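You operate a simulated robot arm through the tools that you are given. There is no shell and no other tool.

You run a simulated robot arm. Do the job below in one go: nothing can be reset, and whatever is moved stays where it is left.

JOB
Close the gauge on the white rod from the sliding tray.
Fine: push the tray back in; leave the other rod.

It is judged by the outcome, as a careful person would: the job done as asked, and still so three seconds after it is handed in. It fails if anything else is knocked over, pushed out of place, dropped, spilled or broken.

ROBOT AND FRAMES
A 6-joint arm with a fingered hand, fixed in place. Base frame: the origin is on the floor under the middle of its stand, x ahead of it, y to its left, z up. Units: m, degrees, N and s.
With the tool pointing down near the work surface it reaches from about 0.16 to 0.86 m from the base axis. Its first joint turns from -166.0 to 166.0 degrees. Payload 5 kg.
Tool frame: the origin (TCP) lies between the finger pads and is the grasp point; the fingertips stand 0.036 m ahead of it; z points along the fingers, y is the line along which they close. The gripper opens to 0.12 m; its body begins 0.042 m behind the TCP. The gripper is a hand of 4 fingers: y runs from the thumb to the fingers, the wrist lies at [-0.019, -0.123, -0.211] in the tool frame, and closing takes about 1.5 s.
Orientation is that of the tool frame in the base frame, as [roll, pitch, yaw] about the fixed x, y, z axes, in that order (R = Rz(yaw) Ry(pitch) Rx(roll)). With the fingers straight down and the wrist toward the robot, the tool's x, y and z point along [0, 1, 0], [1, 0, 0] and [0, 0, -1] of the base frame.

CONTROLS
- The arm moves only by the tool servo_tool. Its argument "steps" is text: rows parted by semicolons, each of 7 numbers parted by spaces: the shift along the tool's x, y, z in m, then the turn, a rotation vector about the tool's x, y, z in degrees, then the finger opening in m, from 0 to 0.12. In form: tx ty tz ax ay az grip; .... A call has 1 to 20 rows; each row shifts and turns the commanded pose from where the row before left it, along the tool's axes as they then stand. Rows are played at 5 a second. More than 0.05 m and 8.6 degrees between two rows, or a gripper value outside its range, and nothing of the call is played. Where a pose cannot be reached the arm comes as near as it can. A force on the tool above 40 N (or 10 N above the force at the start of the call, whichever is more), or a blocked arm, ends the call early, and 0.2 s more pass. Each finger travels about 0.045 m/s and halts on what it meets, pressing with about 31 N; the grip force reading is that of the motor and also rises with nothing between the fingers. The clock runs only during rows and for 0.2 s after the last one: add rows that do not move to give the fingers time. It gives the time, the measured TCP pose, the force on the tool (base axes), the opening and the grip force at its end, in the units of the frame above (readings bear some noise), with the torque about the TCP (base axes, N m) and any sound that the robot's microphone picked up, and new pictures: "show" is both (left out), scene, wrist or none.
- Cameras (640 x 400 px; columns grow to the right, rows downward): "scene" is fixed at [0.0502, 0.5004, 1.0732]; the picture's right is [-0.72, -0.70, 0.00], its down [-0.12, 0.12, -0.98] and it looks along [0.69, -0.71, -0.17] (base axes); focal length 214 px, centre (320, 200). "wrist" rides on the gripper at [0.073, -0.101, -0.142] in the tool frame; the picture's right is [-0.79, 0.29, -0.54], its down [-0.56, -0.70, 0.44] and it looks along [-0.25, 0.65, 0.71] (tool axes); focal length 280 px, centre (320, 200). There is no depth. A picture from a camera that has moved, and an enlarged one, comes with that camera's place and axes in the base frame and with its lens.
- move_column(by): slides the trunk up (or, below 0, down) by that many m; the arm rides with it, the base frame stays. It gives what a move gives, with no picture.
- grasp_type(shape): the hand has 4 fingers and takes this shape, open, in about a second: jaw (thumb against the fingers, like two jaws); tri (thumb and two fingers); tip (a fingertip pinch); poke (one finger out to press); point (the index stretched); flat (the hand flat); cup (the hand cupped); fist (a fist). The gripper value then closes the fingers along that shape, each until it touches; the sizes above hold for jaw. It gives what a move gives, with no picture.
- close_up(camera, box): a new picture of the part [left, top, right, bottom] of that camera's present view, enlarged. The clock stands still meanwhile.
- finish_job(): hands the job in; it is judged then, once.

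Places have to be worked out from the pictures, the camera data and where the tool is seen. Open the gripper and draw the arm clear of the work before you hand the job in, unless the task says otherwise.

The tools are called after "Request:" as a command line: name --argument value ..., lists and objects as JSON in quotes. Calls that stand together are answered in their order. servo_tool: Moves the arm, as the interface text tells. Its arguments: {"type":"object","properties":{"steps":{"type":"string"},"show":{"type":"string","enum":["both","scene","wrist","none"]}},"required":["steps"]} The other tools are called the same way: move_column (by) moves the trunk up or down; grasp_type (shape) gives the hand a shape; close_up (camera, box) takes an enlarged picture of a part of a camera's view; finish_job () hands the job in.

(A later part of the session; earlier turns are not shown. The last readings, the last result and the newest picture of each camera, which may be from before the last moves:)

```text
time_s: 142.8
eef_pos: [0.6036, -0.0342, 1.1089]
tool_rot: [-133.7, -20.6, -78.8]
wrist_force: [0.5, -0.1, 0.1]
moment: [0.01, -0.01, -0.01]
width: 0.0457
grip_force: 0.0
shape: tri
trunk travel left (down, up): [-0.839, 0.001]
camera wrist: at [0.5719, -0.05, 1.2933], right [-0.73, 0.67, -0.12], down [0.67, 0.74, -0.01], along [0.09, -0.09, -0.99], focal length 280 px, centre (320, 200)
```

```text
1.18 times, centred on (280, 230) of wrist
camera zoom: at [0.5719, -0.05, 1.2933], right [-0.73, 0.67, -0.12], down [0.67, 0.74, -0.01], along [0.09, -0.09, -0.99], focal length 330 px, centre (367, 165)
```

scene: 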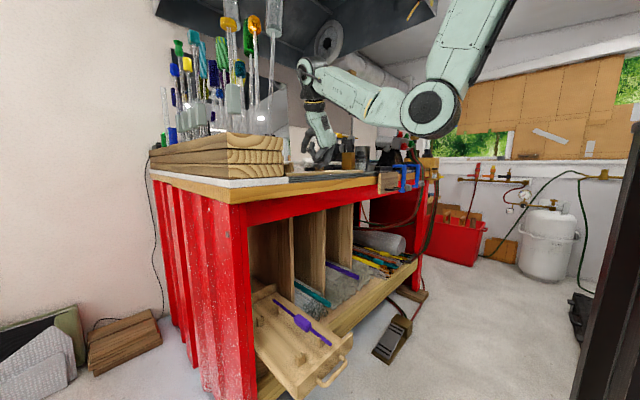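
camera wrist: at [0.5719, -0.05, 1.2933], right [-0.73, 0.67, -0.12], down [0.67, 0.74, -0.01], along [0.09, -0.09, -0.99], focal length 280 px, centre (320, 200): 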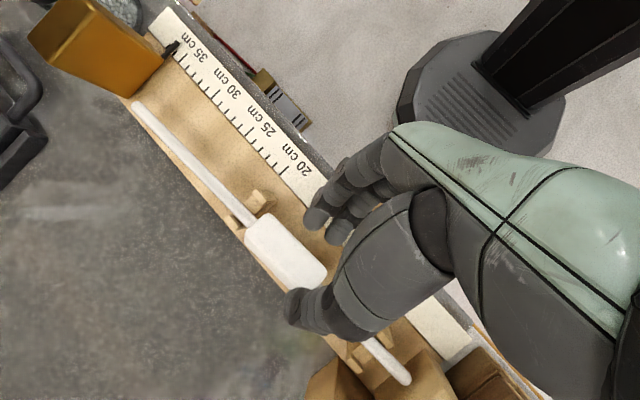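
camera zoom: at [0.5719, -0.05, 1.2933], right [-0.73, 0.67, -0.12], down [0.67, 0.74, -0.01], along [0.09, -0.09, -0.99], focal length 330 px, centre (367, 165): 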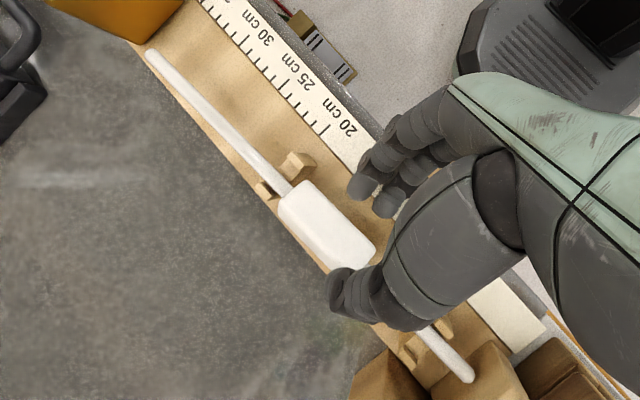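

The rod rests in both slots and the hand is free. I continue withdrawing along the finger axis.

Request:
servo_tool --steps "0 0 -0.015 0 0 0 0.046; 0 0 -0.015 0 0 0 0.046; 0 0 -0.02 0 0 0 0.046; 0 0 -0.02 0 0 0 0.046; 0 0 0 0 0 0 0.046"

Request:
close_up --camera "scene" --box '[270, 130, 366, 190]'

Request:
close_up --camera "wrist" --box '[120, 80, 440, 400]'

```text
time_s: 144.0
eef_pos: [0.5558, -0.0343, 1.1337]
tool_rot: [-133.4, -20.6, -78.8]
wrist_force: [-0.5, -0.5, -0.4]
moment: [0.0, 0.03, -0.01]
width: 0.0456
grip_force: 0.1
shape: tri
out of reach, approached as far as the arm can: row 3, 4
trunk travel left (down, up): [-0.839, 0.001]
camera wrist: at [0.5245, -0.0479, 1.3178], right [-0.73, 0.67, -0.13], down [0.67, 0.74, -0.01], along [0.09, -0.09, -0.99], focal length 280 px, centre (320, 200)
```

scene: 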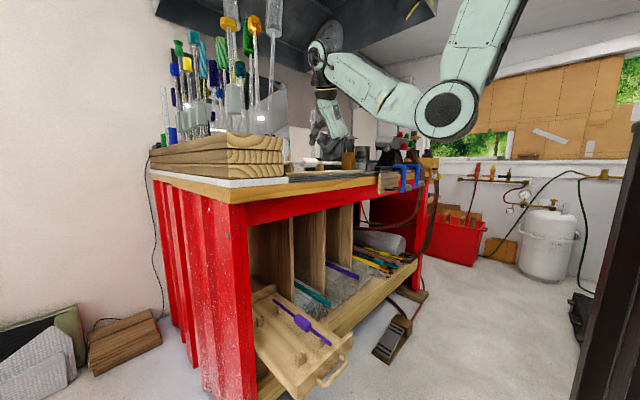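
wrist: 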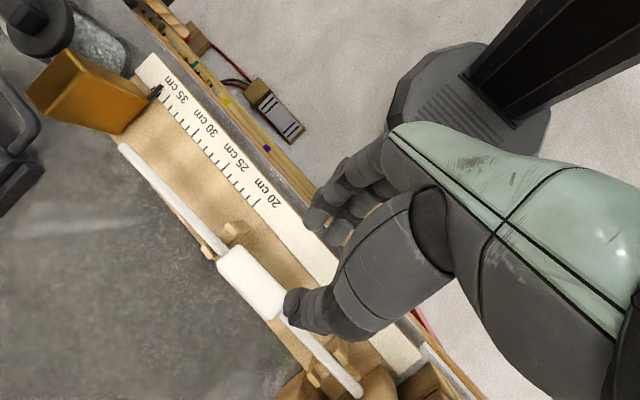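

```text
6.67 times, centred on (318, 160) of scene
camera zoom: at [0.0502, 0.5004, 1.0732], right [-0.72, -0.7, 0.0], down [-0.12, 0.12, -0.98], along [0.69, -0.71, -0.17], focal length 1430 px, centre (333, 467)
```

zoom: 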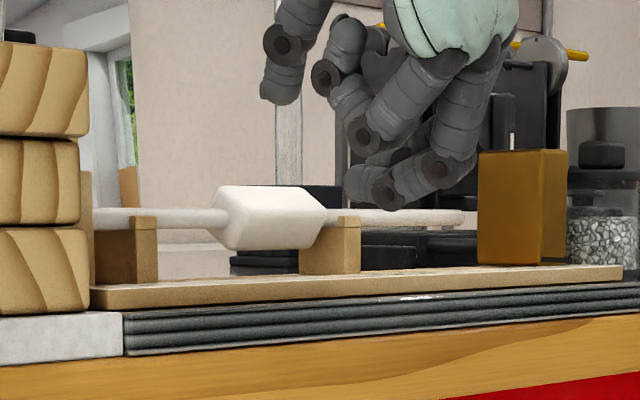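

```text
1.25 times, centred on (280, 240) of wrist
camera zoom: at [0.5245, -0.0479, 1.3178], right [-0.73, 0.67, -0.13], down [0.67, 0.74, -0.01], along [0.09, -0.09, -0.99], focal length 350 px, centre (370, 150)
```

zoom: 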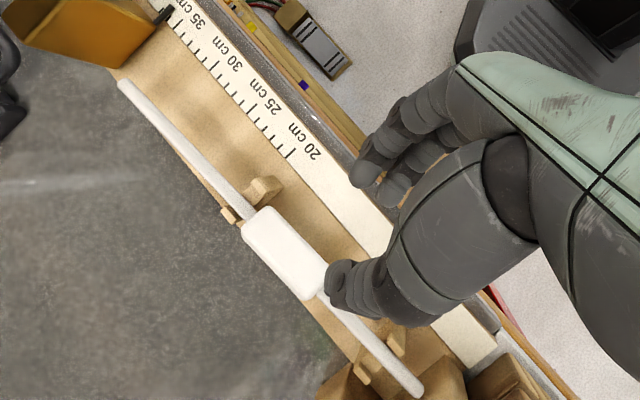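

The white rod now lies in both rests, its near end ~7 mm from the stop. Next is closing the slider onto it; I zoom in on the slider and what stands beyond it.

Request:
close_up --camera "wrist" --box '[0, 0, 208, 130]'

Request:
close_up --camera "scene" --box '[330, 140, 394, 180]'

```text
3.08 times, centred on (104, 65) of wrist
camera zoom: at [0.5245, -0.0479, 1.3178], right [-0.73, 0.67, -0.13], down [0.67, 0.74, -0.01], along [0.09, -0.09, -0.99], focal length 863 px, centre (985, 615)
```

zoom: 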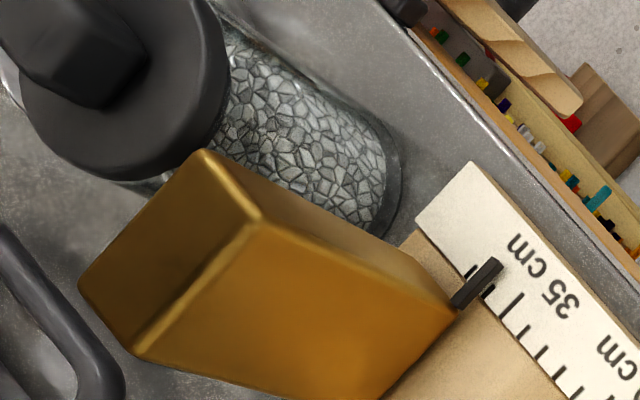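

```text
10.00 times, centred on (362, 160) of scene
camera zoom: at [0.0502, 0.5004, 1.0732], right [-0.72, -0.7, 0.0], down [-0.12, 0.12, -0.98], along [0.69, -0.71, -0.17], focal length 2145 px, centre (-100, 600)
```

zoom: 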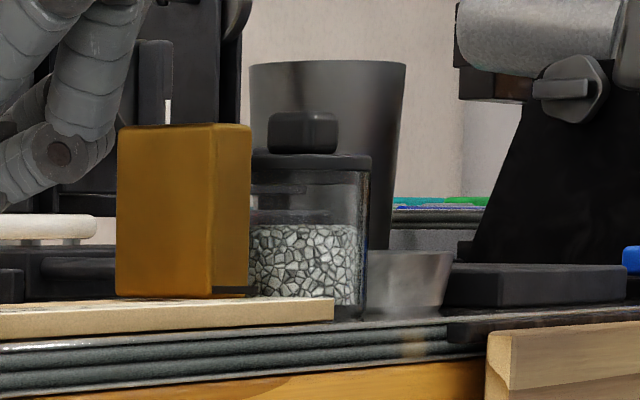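

The jar (centre ≈(0.63, −0.362), radius ≈0.03) stands just behind the slider (x 0.619–0.671, y −0.311…−0.284, top 1.11), but at x≈0.657 there is a ~3.5 cm gap for a single finger. First I turn the hand back upright, in front of the gauge.

Request:
servo_tool --steps "0 0 0 -0.518 -3.82 -6.78 0.046; 0 0 0 -0.518 -3.82 -6.78 0.046; 0 0 0 -0.518 -3.82 -6.78 0.046; 0 0 0 -0.518 -3.82 -6.78 0.046; 0 0 0 -0.518 -3.82 -6.78 0.046; 0 0 0 -0.518 -3.82 -6.78 0.046; 0 0 0 -0.518 -3.82 -6.78 0.046; 0 0 0 0 0 0 0.046"

```text
time_s: 145.8
eef_pos: [0.5559, -0.0339, 1.1324]
tool_rot: [-161.7, -23.6, -19.7]
wrist_force: [-0.4, -0.3, -1.3]
moment: [-0.02, -0.02, 0.02]
width: 0.0456
grip_force: 0.0
shape: tri
trunk travel left (down, up): [-0.839, 0.001]
camera wrist: at [0.5733, 0.0144, 1.3139], right [-0.99, -0.12, 0.07], down [-0.14, 0.9, -0.41], along [-0.02, -0.41, -0.91], focal length 280 px, centre (320, 200)
```

scene: 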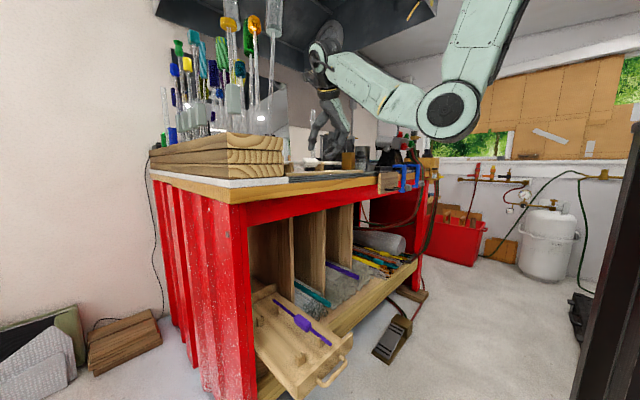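
wrist: 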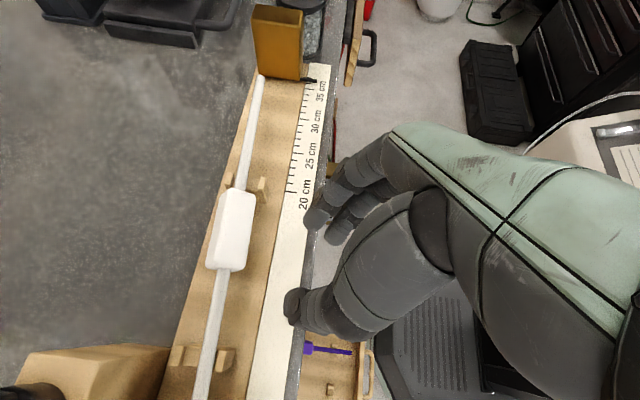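

Unrestricted, and a very clear view: the rod is in both rests with the slider face a few cm from its far end. I finish turning upright.

Request:
servo_tool --steps "0 0 0 -0.518 -3.82 -6.78 0.046; 0 0 0 -0.518 -3.82 -6.78 0.046; 0 0 0 -0.518 -3.82 -6.78 0.046; 0 0 0 -0.518 -3.82 -6.78 0.046; 0 0 0 -0.518 -3.82 -6.78 0.046; 0 0 0 -0.518 -3.82 -6.78 0.046; 0 0 0 -0.518 -3.82 -6.78 0.046; 0 0 0 -0.518 -3.82 -6.78 0.046; 0 0 -0.03 0 0 0 0.046; 0 0 0 0 0 0 0.046"

Request:
grasp_type --shape "poke"

Request:
servo_tool --steps "0 0 0 0 0 0 0"

Request:
close_up --camera "wrist" --box '[200, 120, 520, 400]'

Request:
close_up --camera "scene" --box '[290, 60, 418, 180]'

```text
time_s: 148.0
eef_pos: [0.5546, -0.0342, 1.1628]
tool_rot: [-180.0, 0.0, 39.8]
wrist_force: [0.6, -0.9, 0.8]
moment: [0.03, -0.02, -0.01]
width: 0.0458
grip_force: 0.1
shape: tri
trunk travel left (down, up): [-0.839, 0.001]
camera wrist: at [0.5474, 0.0896, 1.3047], right [-0.42, -0.73, 0.54], down [-0.88, 0.18, -0.44], along [0.22, -0.66, -0.71], focal length 280 px, centre (320, 200)
```

scene: 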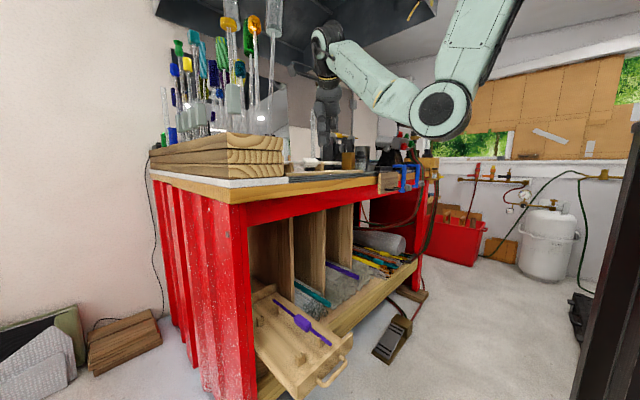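
wrist: 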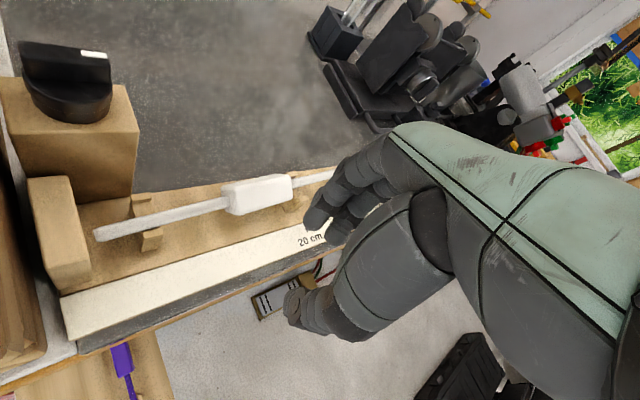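

```text
time_s: 148.9
eef_pos: [0.5567, -0.0342, 1.1636]
tool_rot: [-179.9, 0.0, 39.6]
wrist_force: [0.1, 0.0, 0.4]
moment: [0.0, 0.0, 0.0]
width: 0.0
grip_force: 0.0
shape: poke
trunk travel left (down, up): [-0.839, 0.001]
```

```text
time_s: 149.3
eef_pos: [0.5554, -0.034, 1.1628]
tool_rot: [-179.8, 0.0, 39.7]
wrist_force: [0.3, -0.3, -0.1]
moment: [-0.01, 0.0, 0.0]
width: 0.0093
grip_force: 0.0
shape: jaw
trunk travel left (down, up): [-0.839, 0.001]
camera wrist: at [0.5475, 0.0896, 1.3045], right [-0.42, -0.73, 0.54], down [-0.88, 0.18, -0.44], along [0.22, -0.66, -0.71], focal length 280 px, centre (320, 200)
```

scene: 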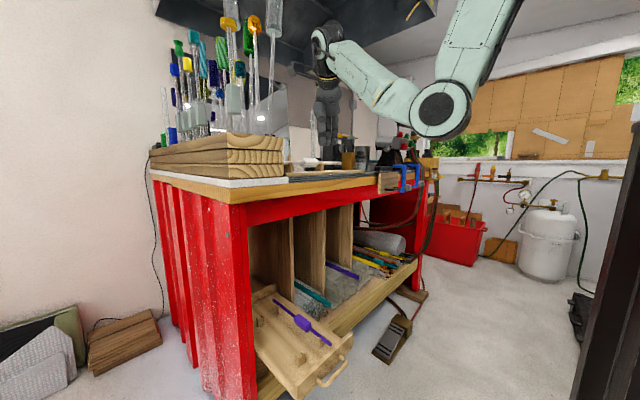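
wrist: 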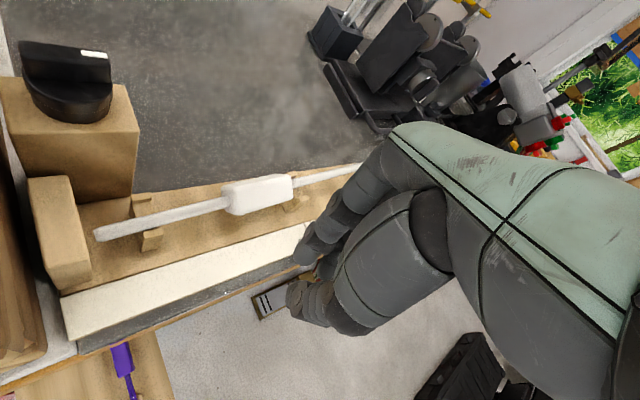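

```text
1.43 times, centred on (360, 260) of wrist
camera zoom: at [0.5475, 0.0896, 1.3045], right [-0.42, -0.73, 0.54], down [-0.88, 0.18, -0.44], along [0.22, -0.66, -0.71], focal length 401 px, centre (263, 114)
```

zoom: 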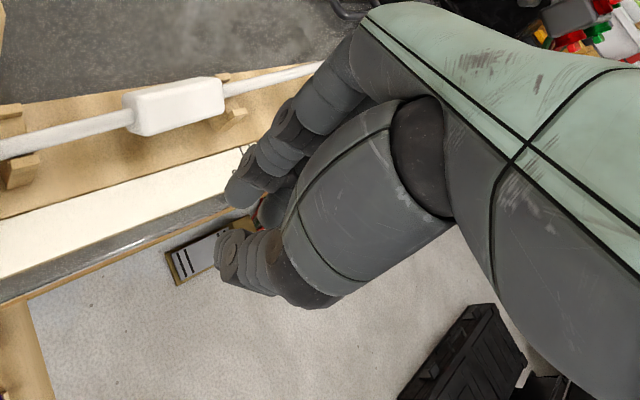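

```text
3.33 times, centred on (354, 120) of scene
camera zoom: at [0.0502, 0.5004, 1.0732], right [-0.72, -0.7, 0.0], down [-0.12, 0.12, -0.98], along [0.69, -0.71, -0.17], focal length 715 px, centre (207, 467)
```

zoom: 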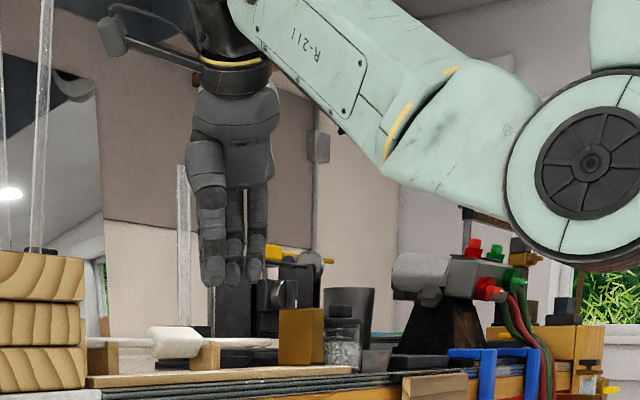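

Giving a grip value returns the hand to jaw, so I'll use the "tri" shape again (two extended fingers) to reach behind the slider. I set it and move above the slider's outer side at a safe height.

Request:
grasp_type --shape "tri"

Request:
servo_tool --steps "-0.0057 0.0421 -0.0062 0 0 4.95 0.1; -0.002 0.0424 -0.0062 0 0 4.95 0.1; 0.0016 0.0424 -0.0062 0 0 4.95 0.1; 0.0053 0.0422 -0.0062 0 0 4.95 0.1; 0.0089 0.0416 -0.0062 0 0 4.95 0.1; 0.0124 0.0406 -0.0062 0 0 4.95 0.1; 0 0 0 0 0 0 0.1"

Request:
close_up --camera "wrist" --box '[100, 120, 420, 320]'

```text
time_s: 150.2
eef_pos: [0.5555, -0.0341, 1.1628]
tool_rot: [-179.9, 0.0, 39.7]
wrist_force: [-0.8, -0.1, 0.1]
moment: [0.02, 0.03, 0.05]
width: 0.1198
grip_force: 0.0
shape: tri
trunk travel left (down, up): [-0.839, 0.001]
```

```text
time_s: 151.8
eef_pos: [0.6901, -0.2506, 1.2007]
tool_rot: [-180.0, 0.1, 10.0]
wrist_force: [0.0, -0.1, 0.4]
moment: [-0.03, 0.01, 0.01]
width: 0.1001
grip_force: 0.0
shape: tri
trunk travel left (down, up): [-0.839, 0.001]
camera wrist: at [0.7449, -0.1385, 1.3422], right [-0.73, -0.42, 0.54], down [-0.67, 0.59, -0.44], along [-0.14, -0.69, -0.71], focal length 280 px, centre (320, 200)
```

scene: 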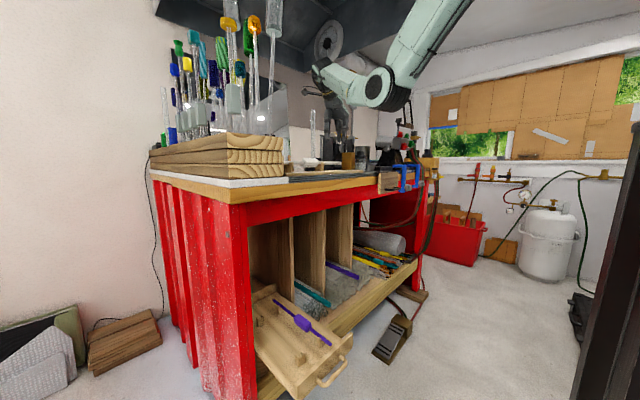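
wrist: 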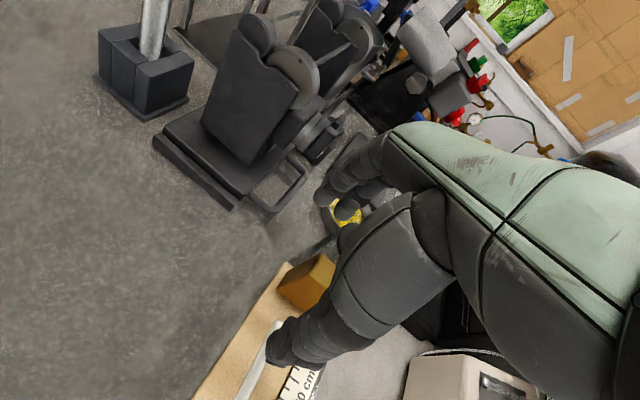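

```text
2.00 times, centred on (260, 220) of wrist
camera zoom: at [0.7449, -0.1385, 1.3422], right [-0.73, -0.42, 0.54], down [-0.67, 0.59, -0.44], along [-0.14, -0.69, -0.71], focal length 561 px, centre (440, 160)
```

zoom: 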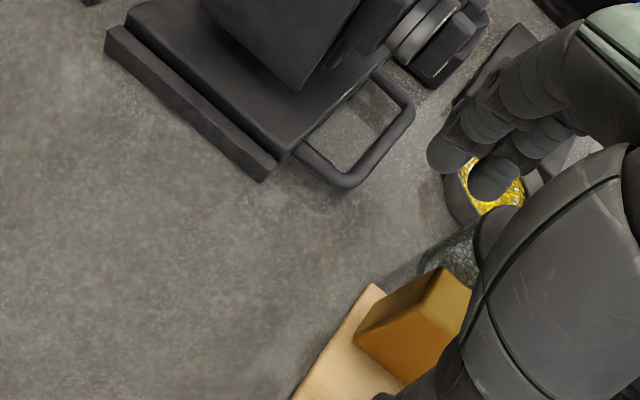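

The two fingertips are just beyond the slider, and I can see the jar close behind it. I position so the second finger is at about (0.664, −0.325), lowering to z≈1.17 first.

Request:
servo_tool --steps "-0.0082 0.005 0.015 0 0 3.5 0.1; -0.0082 0.005 0.015 0 0 3.5 0.1; 0 0 0 0 0 0 0.1"

Request:
close_up --camera "wrist" --box '[180, 140, 420, 290]'

Request:
close_up --camera "scene" --box '[310, 120, 406, 180]'

```text
time_s: 152.6
eef_pos: [0.6751, -0.2627, 1.1702]
tool_rot: [-180.0, 0.0, 2.9]
wrist_force: [0.2, 0.1, 0.8]
moment: [0.02, 0.05, 0.03]
width: 0.1003
grip_force: 0.1
shape: tri
trunk travel left (down, up): [-0.839, 0.001]
camera wrist: at [0.7436, -0.1579, 1.3113], right [-0.77, -0.33, 0.54], down [-0.59, 0.67, -0.44], along [-0.22, -0.66, -0.71], focal length 280 px, centre (320, 200)
```

scene: 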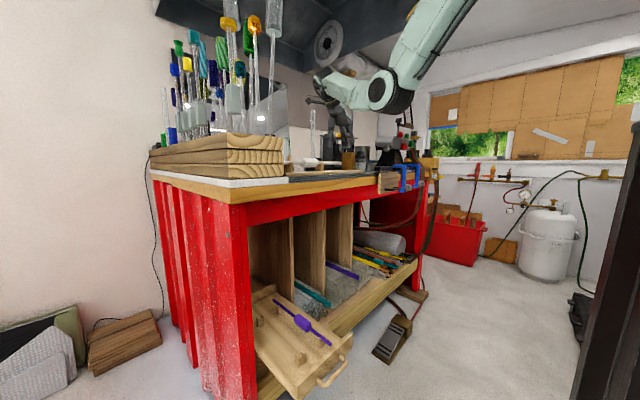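
wrist: 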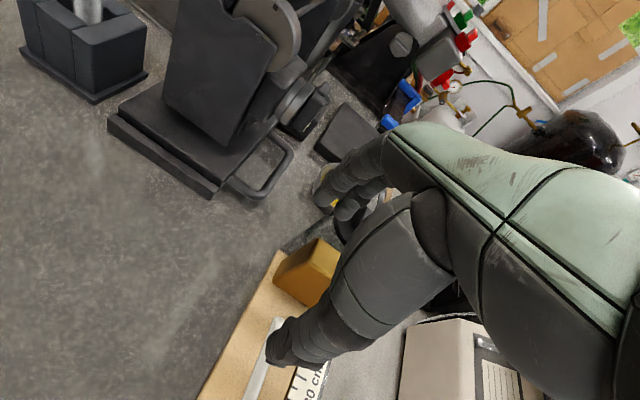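

```text
2.67 times, centred on (300, 215) of wrist
camera zoom: at [0.7436, -0.1579, 1.3113], right [-0.77, -0.33, 0.54], down [-0.59, 0.67, -0.44], along [-0.22, -0.66, -0.71], focal length 748 px, centre (373, 160)
```

zoom: 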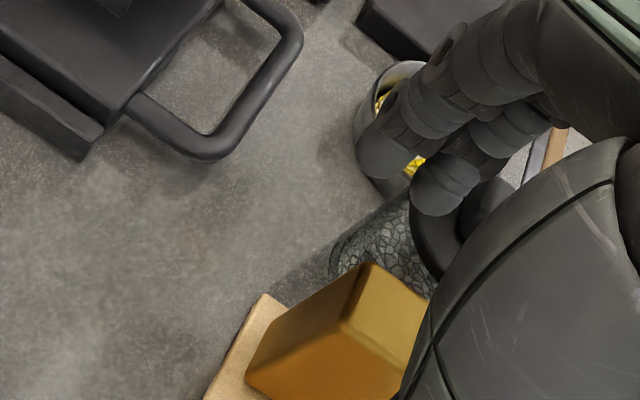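

```text
6.67 times, centred on (358, 150) of scene
camera zoom: at [0.0502, 0.5004, 1.0732], right [-0.72, -0.7, 0.0], down [-0.12, 0.12, -0.98], along [0.69, -0.71, -0.17], focal length 1430 px, centre (67, 533)
```

zoom: 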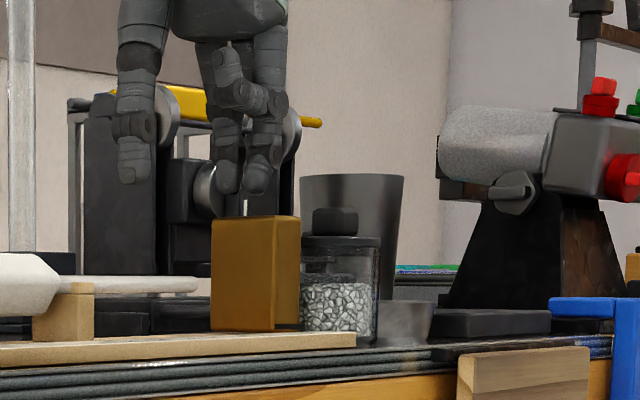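

The gap between slider and jar is only ~2–2.5 cm, too tight to be comfortable. Instead I'll try dragging the slider by pressing the two fingertips lightly on its top. I position them over the slider's top centre and lower close to it.

Request:
servo_tool --steps "-0.0132 -0.0176 0 0 0 0 0.1; -0.0132 -0.0175 0 0 0 0 0.1; 0 0 0.008 0 0 0 0.1; 0 0 0 0 0 0 0.1"

Request:
close_up --camera "scene" --box '[310, 120, 406, 180]'

Request:
close_up --camera "wrist" --box '[180, 140, 420, 290]'

```text
time_s: 153.6
eef_pos: [0.6467, -0.2295, 1.1609]
tool_rot: [-179.9, 0.0, 3.0]
wrist_force: [-0.5, -0.7, -0.3]
moment: [0.03, -0.04, -0.03]
width: 0.1
grip_force: 0.0
shape: tri
trunk travel left (down, up): [-0.839, 0.001]
camera wrist: at [0.7153, -0.1242, 1.3031], right [-0.77, -0.33, 0.54], down [-0.6, 0.67, -0.44], along [-0.22, -0.66, -0.71], focal length 280 px, centre (320, 200)
```

scene: 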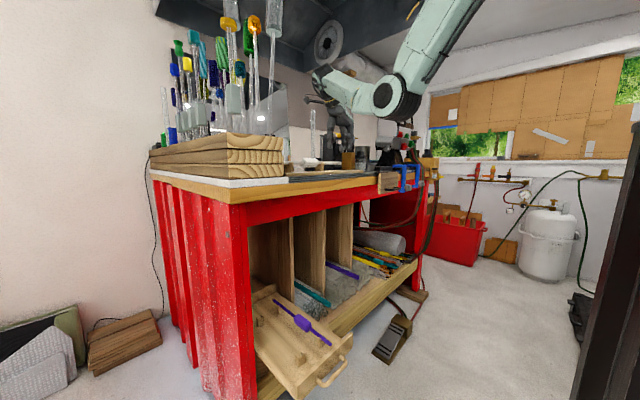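
wrist: 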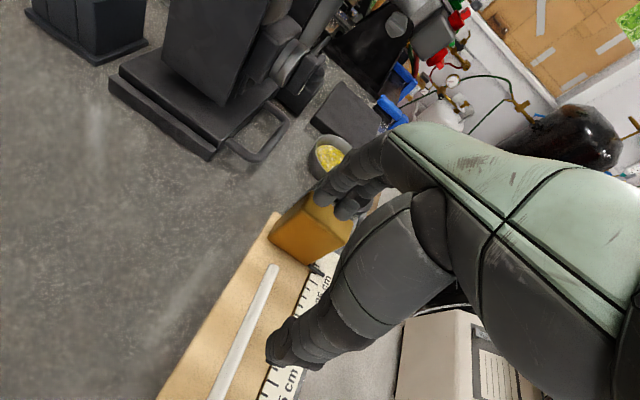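

```text
6.67 times, centred on (358, 150) of scene
camera zoom: at [0.0502, 0.5004, 1.0732], right [-0.72, -0.7, 0.0], down [-0.12, 0.12, -0.98], along [0.69, -0.71, -0.17], focal length 1430 px, centre (67, 533)
```

zoom: 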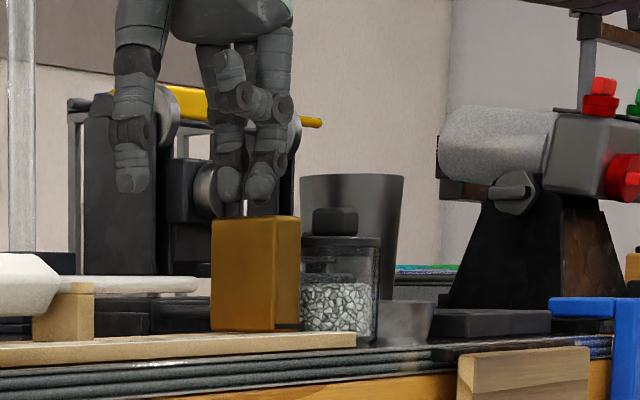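

```text
2.67 times, centred on (300, 215) of wrist
camera zoom: at [0.7153, -0.1242, 1.3031], right [-0.77, -0.33, 0.54], down [-0.6, 0.67, -0.44], along [-0.22, -0.66, -0.71], focal length 748 px, centre (373, 160)
```

zoom: 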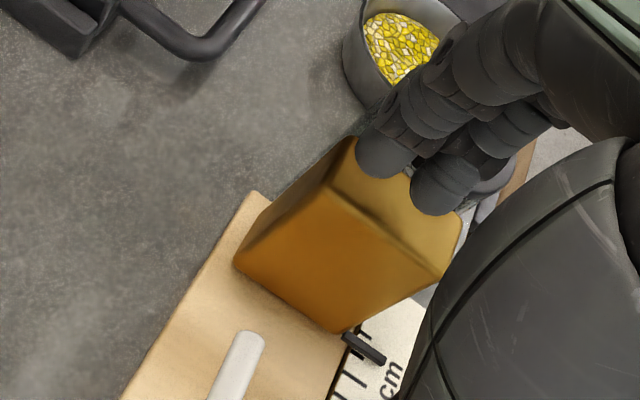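

The fingertips are right above the slider's top (≈1 cm). I lower in small steps until light contact.

Request:
servo_tool --steps "0 0 0.004 0 0 0 0.1; 0 0 0.004 0 0 0 0.1; 0 0 0.003 0 0 0 0.1; 0 0 0 0 0 0 0.1" --show "wrist"

```text
time_s: 154.6
eef_pos: [0.6479, -0.2286, 1.1514]
tool_rot: [179.9, -0.2, 3.1]
wrist_force: [1.0, 1.0, 12.7]
moment: [-0.69, 0.07, 0.09]
width: 0.0996
grip_force: 0.0
shape: tri
trunk travel left (down, up): [-0.839, 0.001]
camera wrist: at [0.7149, -0.1239, 1.2941], right [-0.78, -0.33, 0.54], down [-0.59, 0.67, -0.45], along [-0.22, -0.67, -0.71], focal length 280 px, centre (320, 200)
```

wrist: 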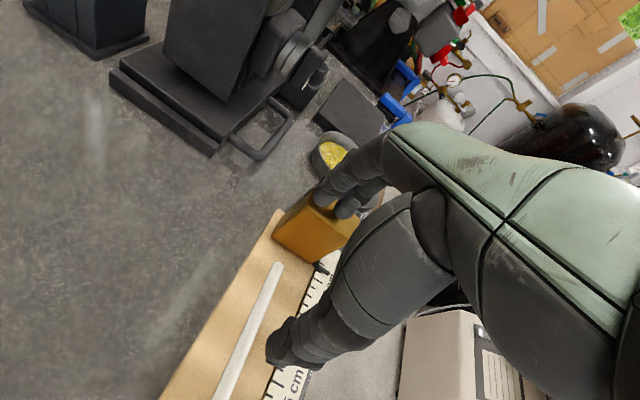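

Contact with ~13 N. I try dragging +y by 1.5 cm and see whether the slider follows.

Request:
servo_tool --steps "0.0003 -0.005 0 0 0 0 0.1; 0.0003 -0.005 0 0 0 0 0.1; 0.0003 -0.005 0 0 0 0 0.1; 0 0 0 0 0 0 0.1"

Request:
close_up --camera "wrist" --box '[180, 140, 420, 290]'

Request:
close_up --camera "scene" --box '[310, 120, 406, 180]'

```text
time_s: 155.6
eef_pos: [0.6466, -0.2137, 1.1526]
tool_rot: [-180.0, -0.1, 3.1]
wrist_force: [2.6, -0.3, 15.3]
moment: [-0.94, 0.07, 0.18]
width: 0.1007
grip_force: 0.0
shape: tri
trunk travel left (down, up): [-0.839, 0.001]
camera wrist: at [0.7144, -0.1086, 1.2936], right [-0.77, -0.33, 0.54], down [-0.59, 0.67, -0.44], along [-0.22, -0.67, -0.71], focal length 280 px, centre (320, 200)
```

scene: 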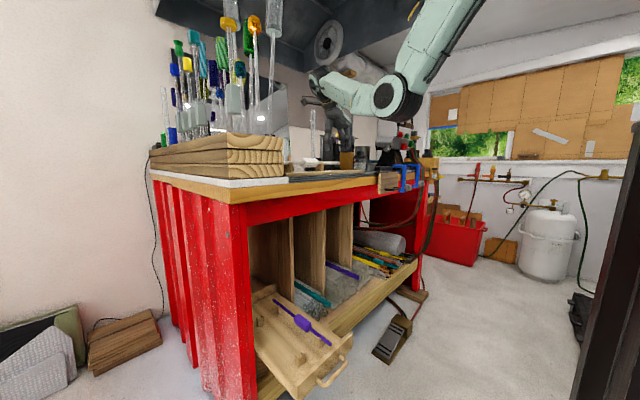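
wrist: 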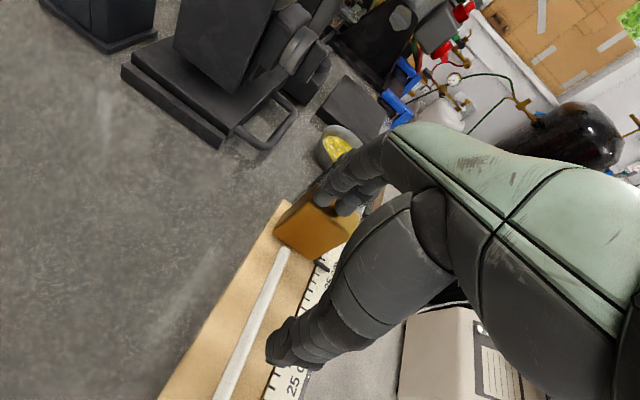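

```text
2.67 times, centred on (300, 215) of wrist
camera zoom: at [0.7144, -0.1086, 1.2936], right [-0.77, -0.33, 0.54], down [-0.59, 0.67, -0.44], along [-0.22, -0.67, -0.71], focal length 748 px, centre (373, 160)
```

zoom: 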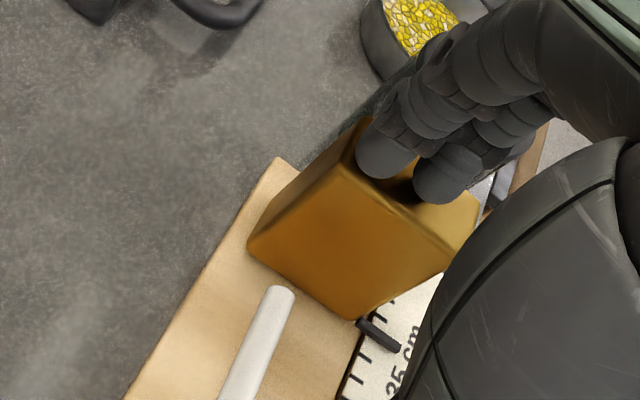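

```text
6.67 times, centred on (358, 150) of scene
camera zoom: at [0.0502, 0.5004, 1.0732], right [-0.72, -0.7, 0.0], down [-0.12, 0.12, -0.98], along [0.69, -0.71, -0.17], focal length 1430 px, centre (67, 533)
```

zoom: 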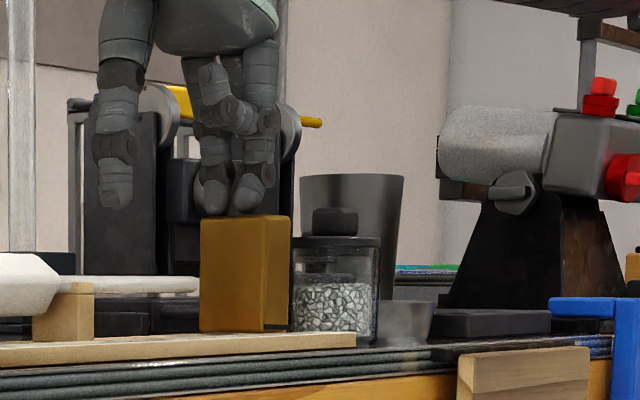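

It works: the slider follows the fingertips. I continue dragging in small steps.

Request:
servo_tool --steps "0.0003 -0.005 0 0 0 0 0.1; 0.0003 -0.005 0 0 0 0 0.1; 0.0003 -0.005 0 0 0 0 0.1; 0.0003 -0.005 0 0 0 0 0.1; 0 0 0 0 0 0 0.1"

Request:
close_up --camera "wrist" --box '[180, 140, 420, 290]'

Request:
close_up --camera "scene" --box '[310, 120, 406, 180]'

```text
time_s: 156.8
eef_pos: [0.6468, -0.1927, 1.1512]
tool_rot: [-179.9, -0.1, 2.9]
wrist_force: [1.6, -0.8, 15.1]
moment: [-1.04, 0.11, 0.13]
width: 0.1007
grip_force: 0.1
shape: tri
trunk travel left (down, up): [-0.839, 0.001]
camera wrist: at [0.7146, -0.0886, 1.2935], right [-0.77, -0.33, 0.54], down [-0.59, 0.67, -0.44], along [-0.22, -0.67, -0.71], focal length 280 px, centre (320, 200)
```

scene: 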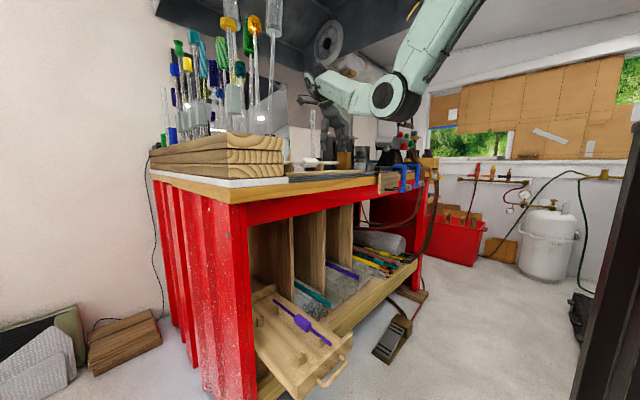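
wrist: 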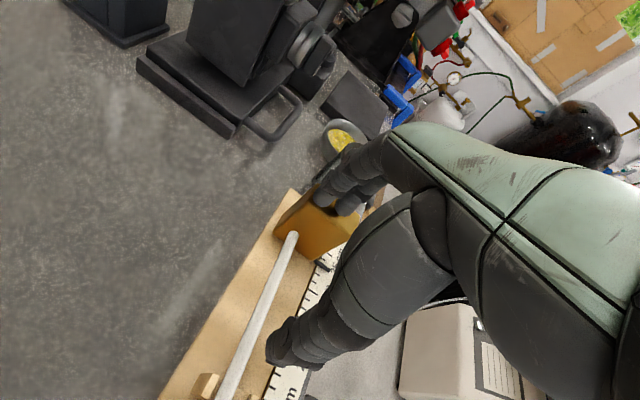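

```text
2.67 times, centred on (300, 215) of wrist
camera zoom: at [0.7146, -0.0886, 1.2935], right [-0.77, -0.33, 0.54], down [-0.59, 0.67, -0.44], along [-0.22, -0.67, -0.71], focal length 748 px, centre (373, 160)
```

zoom: 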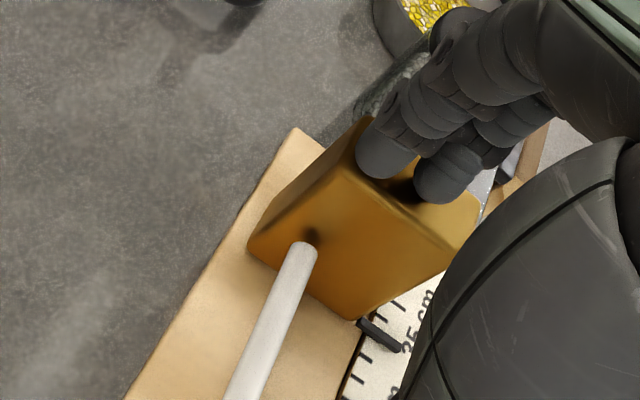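

```text
6.67 times, centred on (358, 150) of scene
camera zoom: at [0.0502, 0.5004, 1.0732], right [-0.72, -0.7, 0.0], down [-0.12, 0.12, -0.98], along [0.69, -0.71, -0.17], focal length 1430 px, centre (67, 533)
```

zoom: 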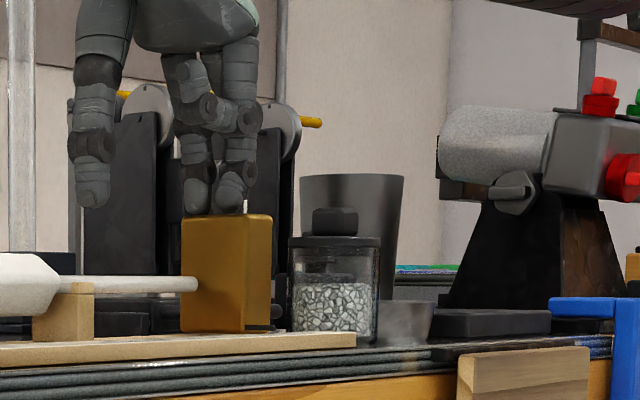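

The slider's face is now almost at the rod's end. I continue in 4 mm steps so it pushes the rod up against the stop.

Request:
servo_tool --steps "0.0002 -0.004 0 0 0 0 0.1; 0.0002 -0.004 0 0 0 0 0.1; 0.0002 -0.004 0 0 0 0 0.1; 0 0 0 0 0 0 0.1"

Request:
close_up --camera "wrist" --box '[180, 140, 420, 290]'

Request:
close_up --camera "scene" --box '[280, 130, 376, 190]'

```text
time_s: 157.8
eef_pos: [0.647, -0.1824, 1.1529]
tool_rot: [180.0, -0.1, 2.9]
wrist_force: [1.1, -2.5, 14.5]
moment: [-1.07, 0.1, 0.09]
width: 0.1019
grip_force: 0.0
shape: tri
trunk travel left (down, up): [-0.839, 0.001]
camera wrist: at [0.7145, -0.0772, 1.2934], right [-0.77, -0.33, 0.54], down [-0.59, 0.67, -0.44], along [-0.22, -0.66, -0.71], focal length 280 px, centre (320, 200)
```

scene: 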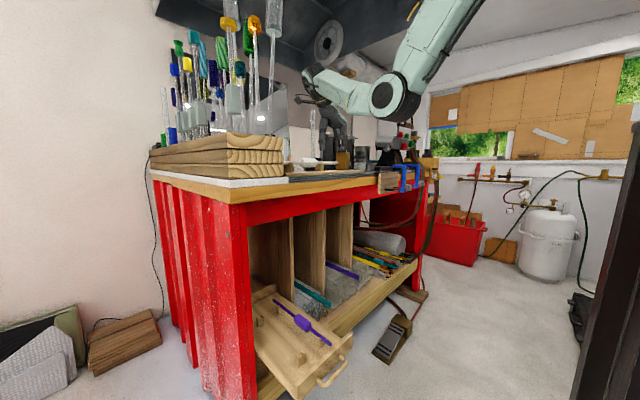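
wrist: 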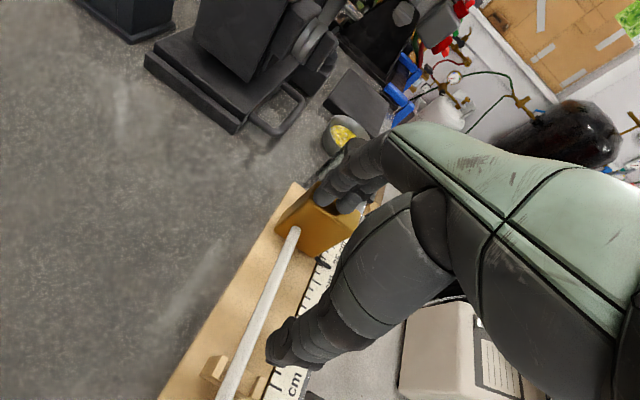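

```text
2.67 times, centred on (300, 215) of wrist
camera zoom: at [0.7145, -0.0772, 1.2934], right [-0.77, -0.33, 0.54], down [-0.59, 0.67, -0.44], along [-0.22, -0.66, -0.71], focal length 748 px, centre (373, 160)
```

zoom: 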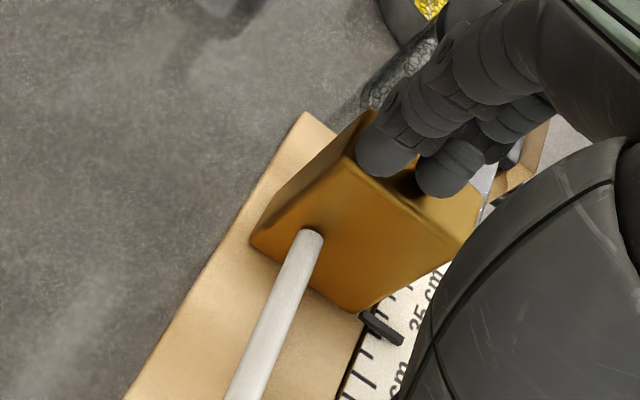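

```text
6.67 times, centred on (328, 160) of scene
camera zoom: at [0.0502, 0.5004, 1.0732], right [-0.72, -0.7, 0.0], down [-0.12, 0.12, -0.98], along [0.69, -0.71, -0.17], focal length 1430 px, centre (267, 467)
```

zoom: 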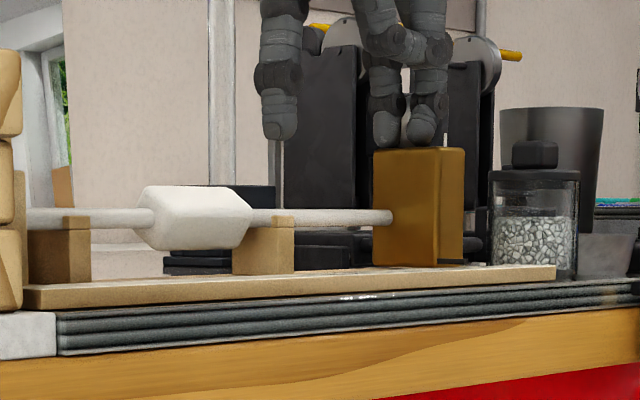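

The slider has reached the rod's end (y force −2.5 N). I push on a few more millimetres to bring the rod against the stop.

Request:
servo_tool --steps "0.0002 -0.004 0 0 0 0 0.1; 0.0002 -0.004 0 0 0 0 0.1; 0 0 0 0 0 0 0.1"

Request:
close_up --camera "wrist" --box '[180, 140, 420, 290]'

Request:
close_up --camera "scene" --box '[280, 130, 376, 190]'

```text
time_s: 158.6
eef_pos: [0.6459, -0.1741, 1.1526]
tool_rot: [-179.9, 0.0, 2.9]
wrist_force: [0.2, -2.7, 12.6]
moment: [-0.97, 0.15, -0.01]
width: 0.1026
grip_force: 0.0
shape: tri
trunk travel left (down, up): [-0.839, 0.001]
camera wrist: at [0.7147, -0.0692, 1.2933], right [-0.77, -0.33, 0.54], down [-0.59, 0.67, -0.44], along [-0.22, -0.66, -0.71], focal length 280 px, centre (320, 200)
```

scene: 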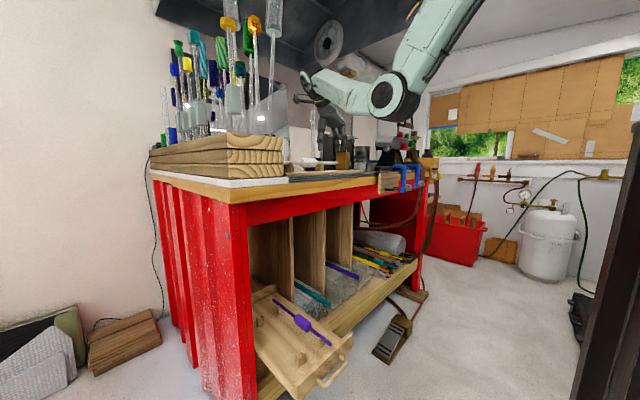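
wrist: 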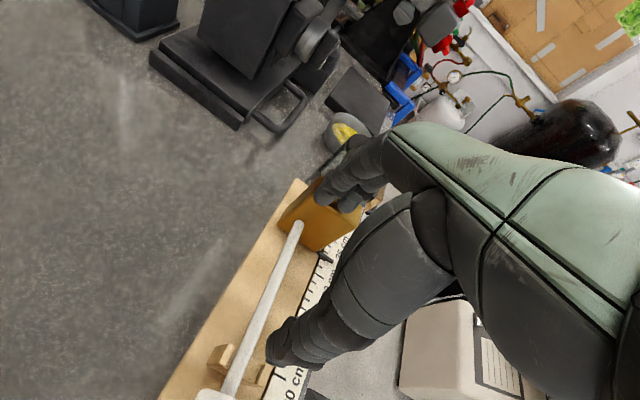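

```text
2.67 times, centred on (300, 215) of wrist
camera zoom: at [0.7147, -0.0692, 1.2933], right [-0.77, -0.33, 0.54], down [-0.59, 0.67, -0.44], along [-0.22, -0.66, -0.71], focal length 748 px, centre (373, 160)
```

zoom: 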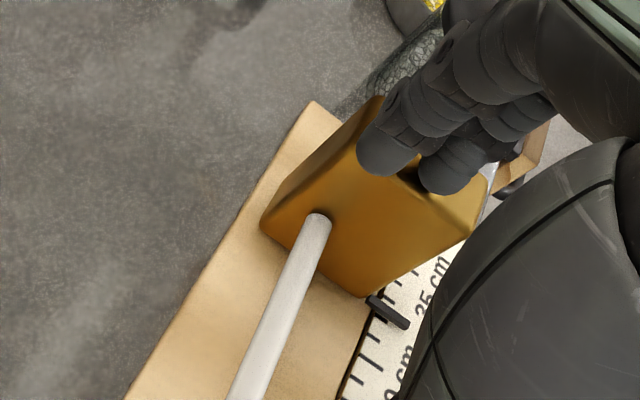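

```text
6.67 times, centred on (328, 160) of scene
camera zoom: at [0.0502, 0.5004, 1.0732], right [-0.72, -0.7, 0.0], down [-0.12, 0.12, -0.98], along [0.69, -0.71, -0.17], focal length 1430 px, centre (267, 467)
```

zoom: 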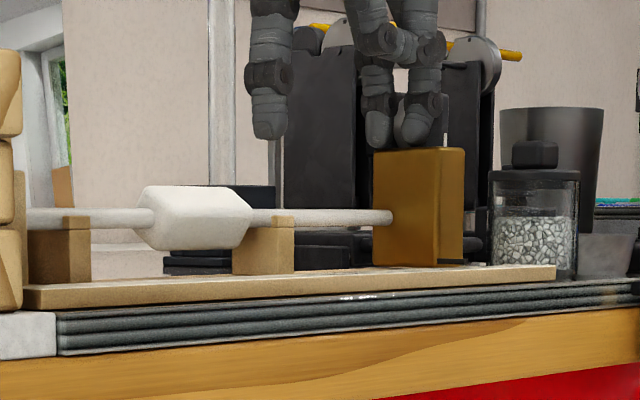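

Between the last two pictures the slider and rod no longer moved (only the fingertips slid), and the rod had shifted ~6.5 mm, so it is now clamped between stop and slider. I lift the fingers straight up off the slider.

Request:
servo_tool --steps "0 0 -0.005 0 0 0 0.1; 0 0 -0.01 0 0 0 0.1; 0 0 -0.02 0 0 0 0.1; 0 0 -0.02 0 0 0 0.1; 0 0 0 0 0 0 0.1"

Request:
close_up --camera "wrist" --box '[160, 140, 400, 400]'

Request:
close_up --camera "scene" --box '[280, 130, 376, 190]'

```text
time_s: 159.8
eef_pos: [0.6484, -0.1738, 1.2061]
tool_rot: [-179.9, 0.0, 2.9]
wrist_force: [-0.4, 0.0, 0.0]
moment: [-0.02, 0.03, 0.02]
width: 0.1003
grip_force: 0.0
shape: tri
trunk travel left (down, up): [-0.839, 0.001]
camera wrist: at [0.7162, -0.0686, 1.3476], right [-0.77, -0.33, 0.54], down [-0.6, 0.67, -0.44], along [-0.22, -0.66, -0.71], focal length 280 px, centre (320, 200)
```

scene: 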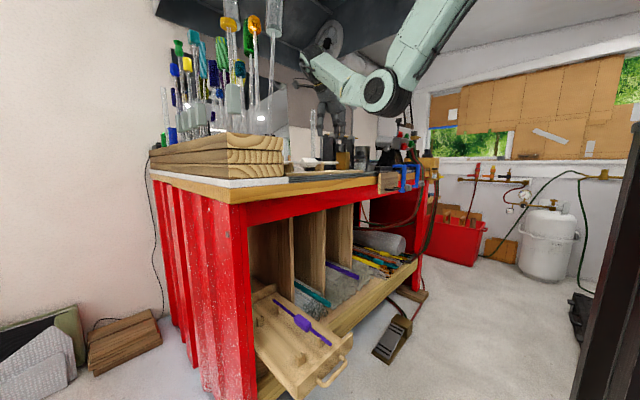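
wrist: 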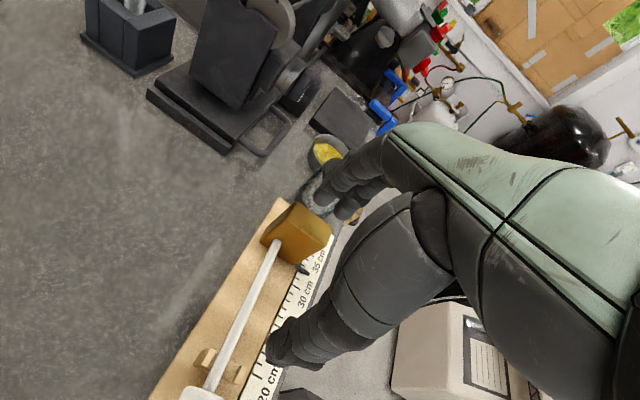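

```text
1.54 times, centred on (280, 270) of wrist
camera zoom: at [0.7162, -0.0686, 1.3476], right [-0.77, -0.33, 0.54], down [-0.6, 0.67, -0.44], along [-0.22, -0.66, -0.71], focal length 431 px, centre (382, 92)
```

zoom: 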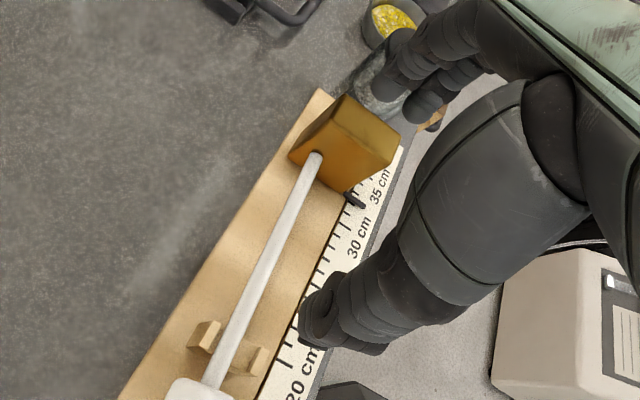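

```text
6.67 times, centred on (328, 160) of scene
camera zoom: at [0.0502, 0.5004, 1.0732], right [-0.72, -0.7, 0.0], down [-0.12, 0.12, -0.98], along [0.69, -0.71, -0.17], focal length 1430 px, centre (267, 467)
```

zoom: 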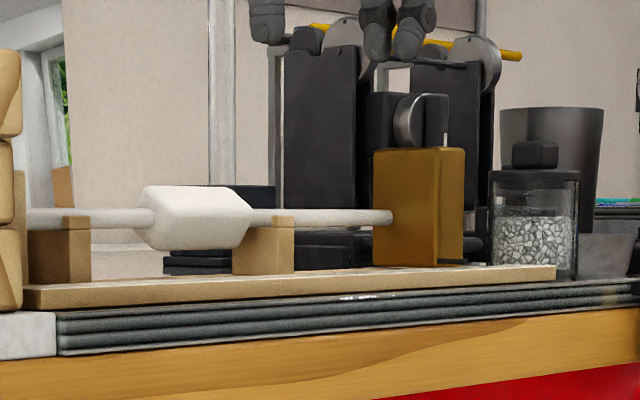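

The gauge is closed on the rod (pointer ≈31.6 cm). Now the tray: I withdraw from above the gauge toward the robot, turning to yaw 50.

Request:
servo_tool --steps "-0.0248 -0.0119 0 0 0 -6.7 0.1; -0.0232 -0.0147 0 0 0 -6.7 0.1; -0.0214 -0.0174 0 0 0 -6.7 0.1; -0.0192 -0.0197 0 0 0 -6.7 0.1; -0.0167 -0.0218 0 0 0 -6.7 0.1; -0.0141 -0.0236 0 0 0 -6.7 0.1; -0.0112 -0.0251 0 0 0 -6.7 0.1; 0 0 0 0 0 0 0.1"

Request:
close_up --camera "wrist" --box '[0, 0, 400, 250]'

```text
time_s: 161.6
eef_pos: [0.4695, -0.0992, 1.2058]
tool_rot: [-179.9, 0.0, 50.2]
wrist_force: [1.8, -1.0, -0.1]
moment: [-0.01, 0.0, 0.01]
width: 0.1003
grip_force: 0.1
shape: tri
trunk travel left (down, up): [-0.839, 0.001]
camera wrist: at [0.441, 0.0211, 1.3475], right [-0.29, -0.79, 0.54], down [-0.9, 0.02, -0.44], along [0.34, -0.61, -0.72], focal length 280 px, centre (320, 200)
```

scene: 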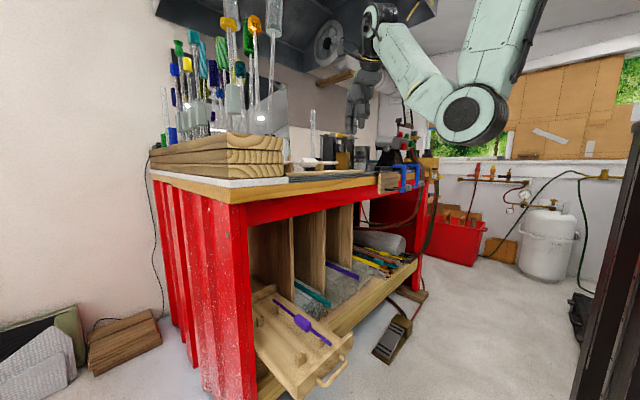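
wrist: 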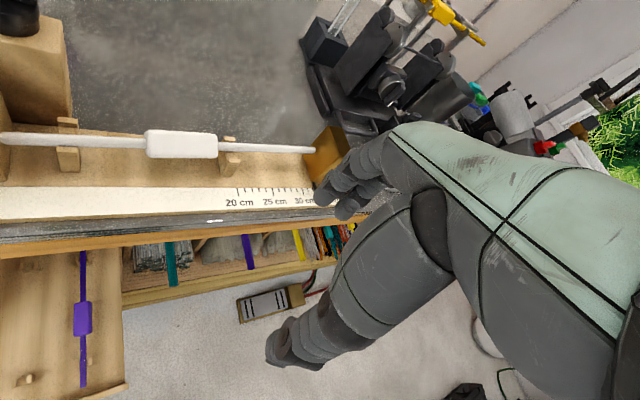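

```text
1.60 times, centred on (200, 125) of wrist
camera zoom: at [0.441, 0.0211, 1.3475], right [-0.29, -0.79, 0.54], down [-0.9, 0.02, -0.44], along [0.34, -0.61, -0.72], focal length 449 px, centre (512, 320)
```

zoom: 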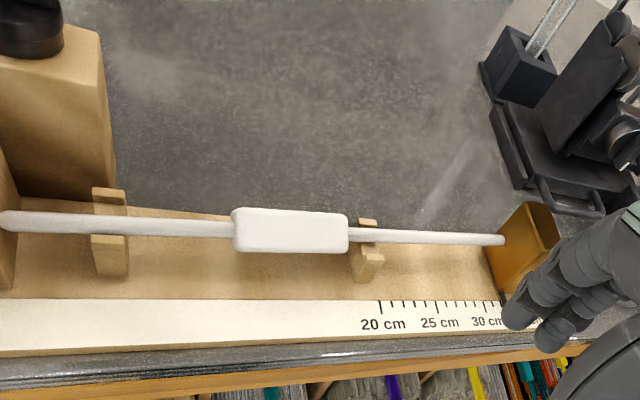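

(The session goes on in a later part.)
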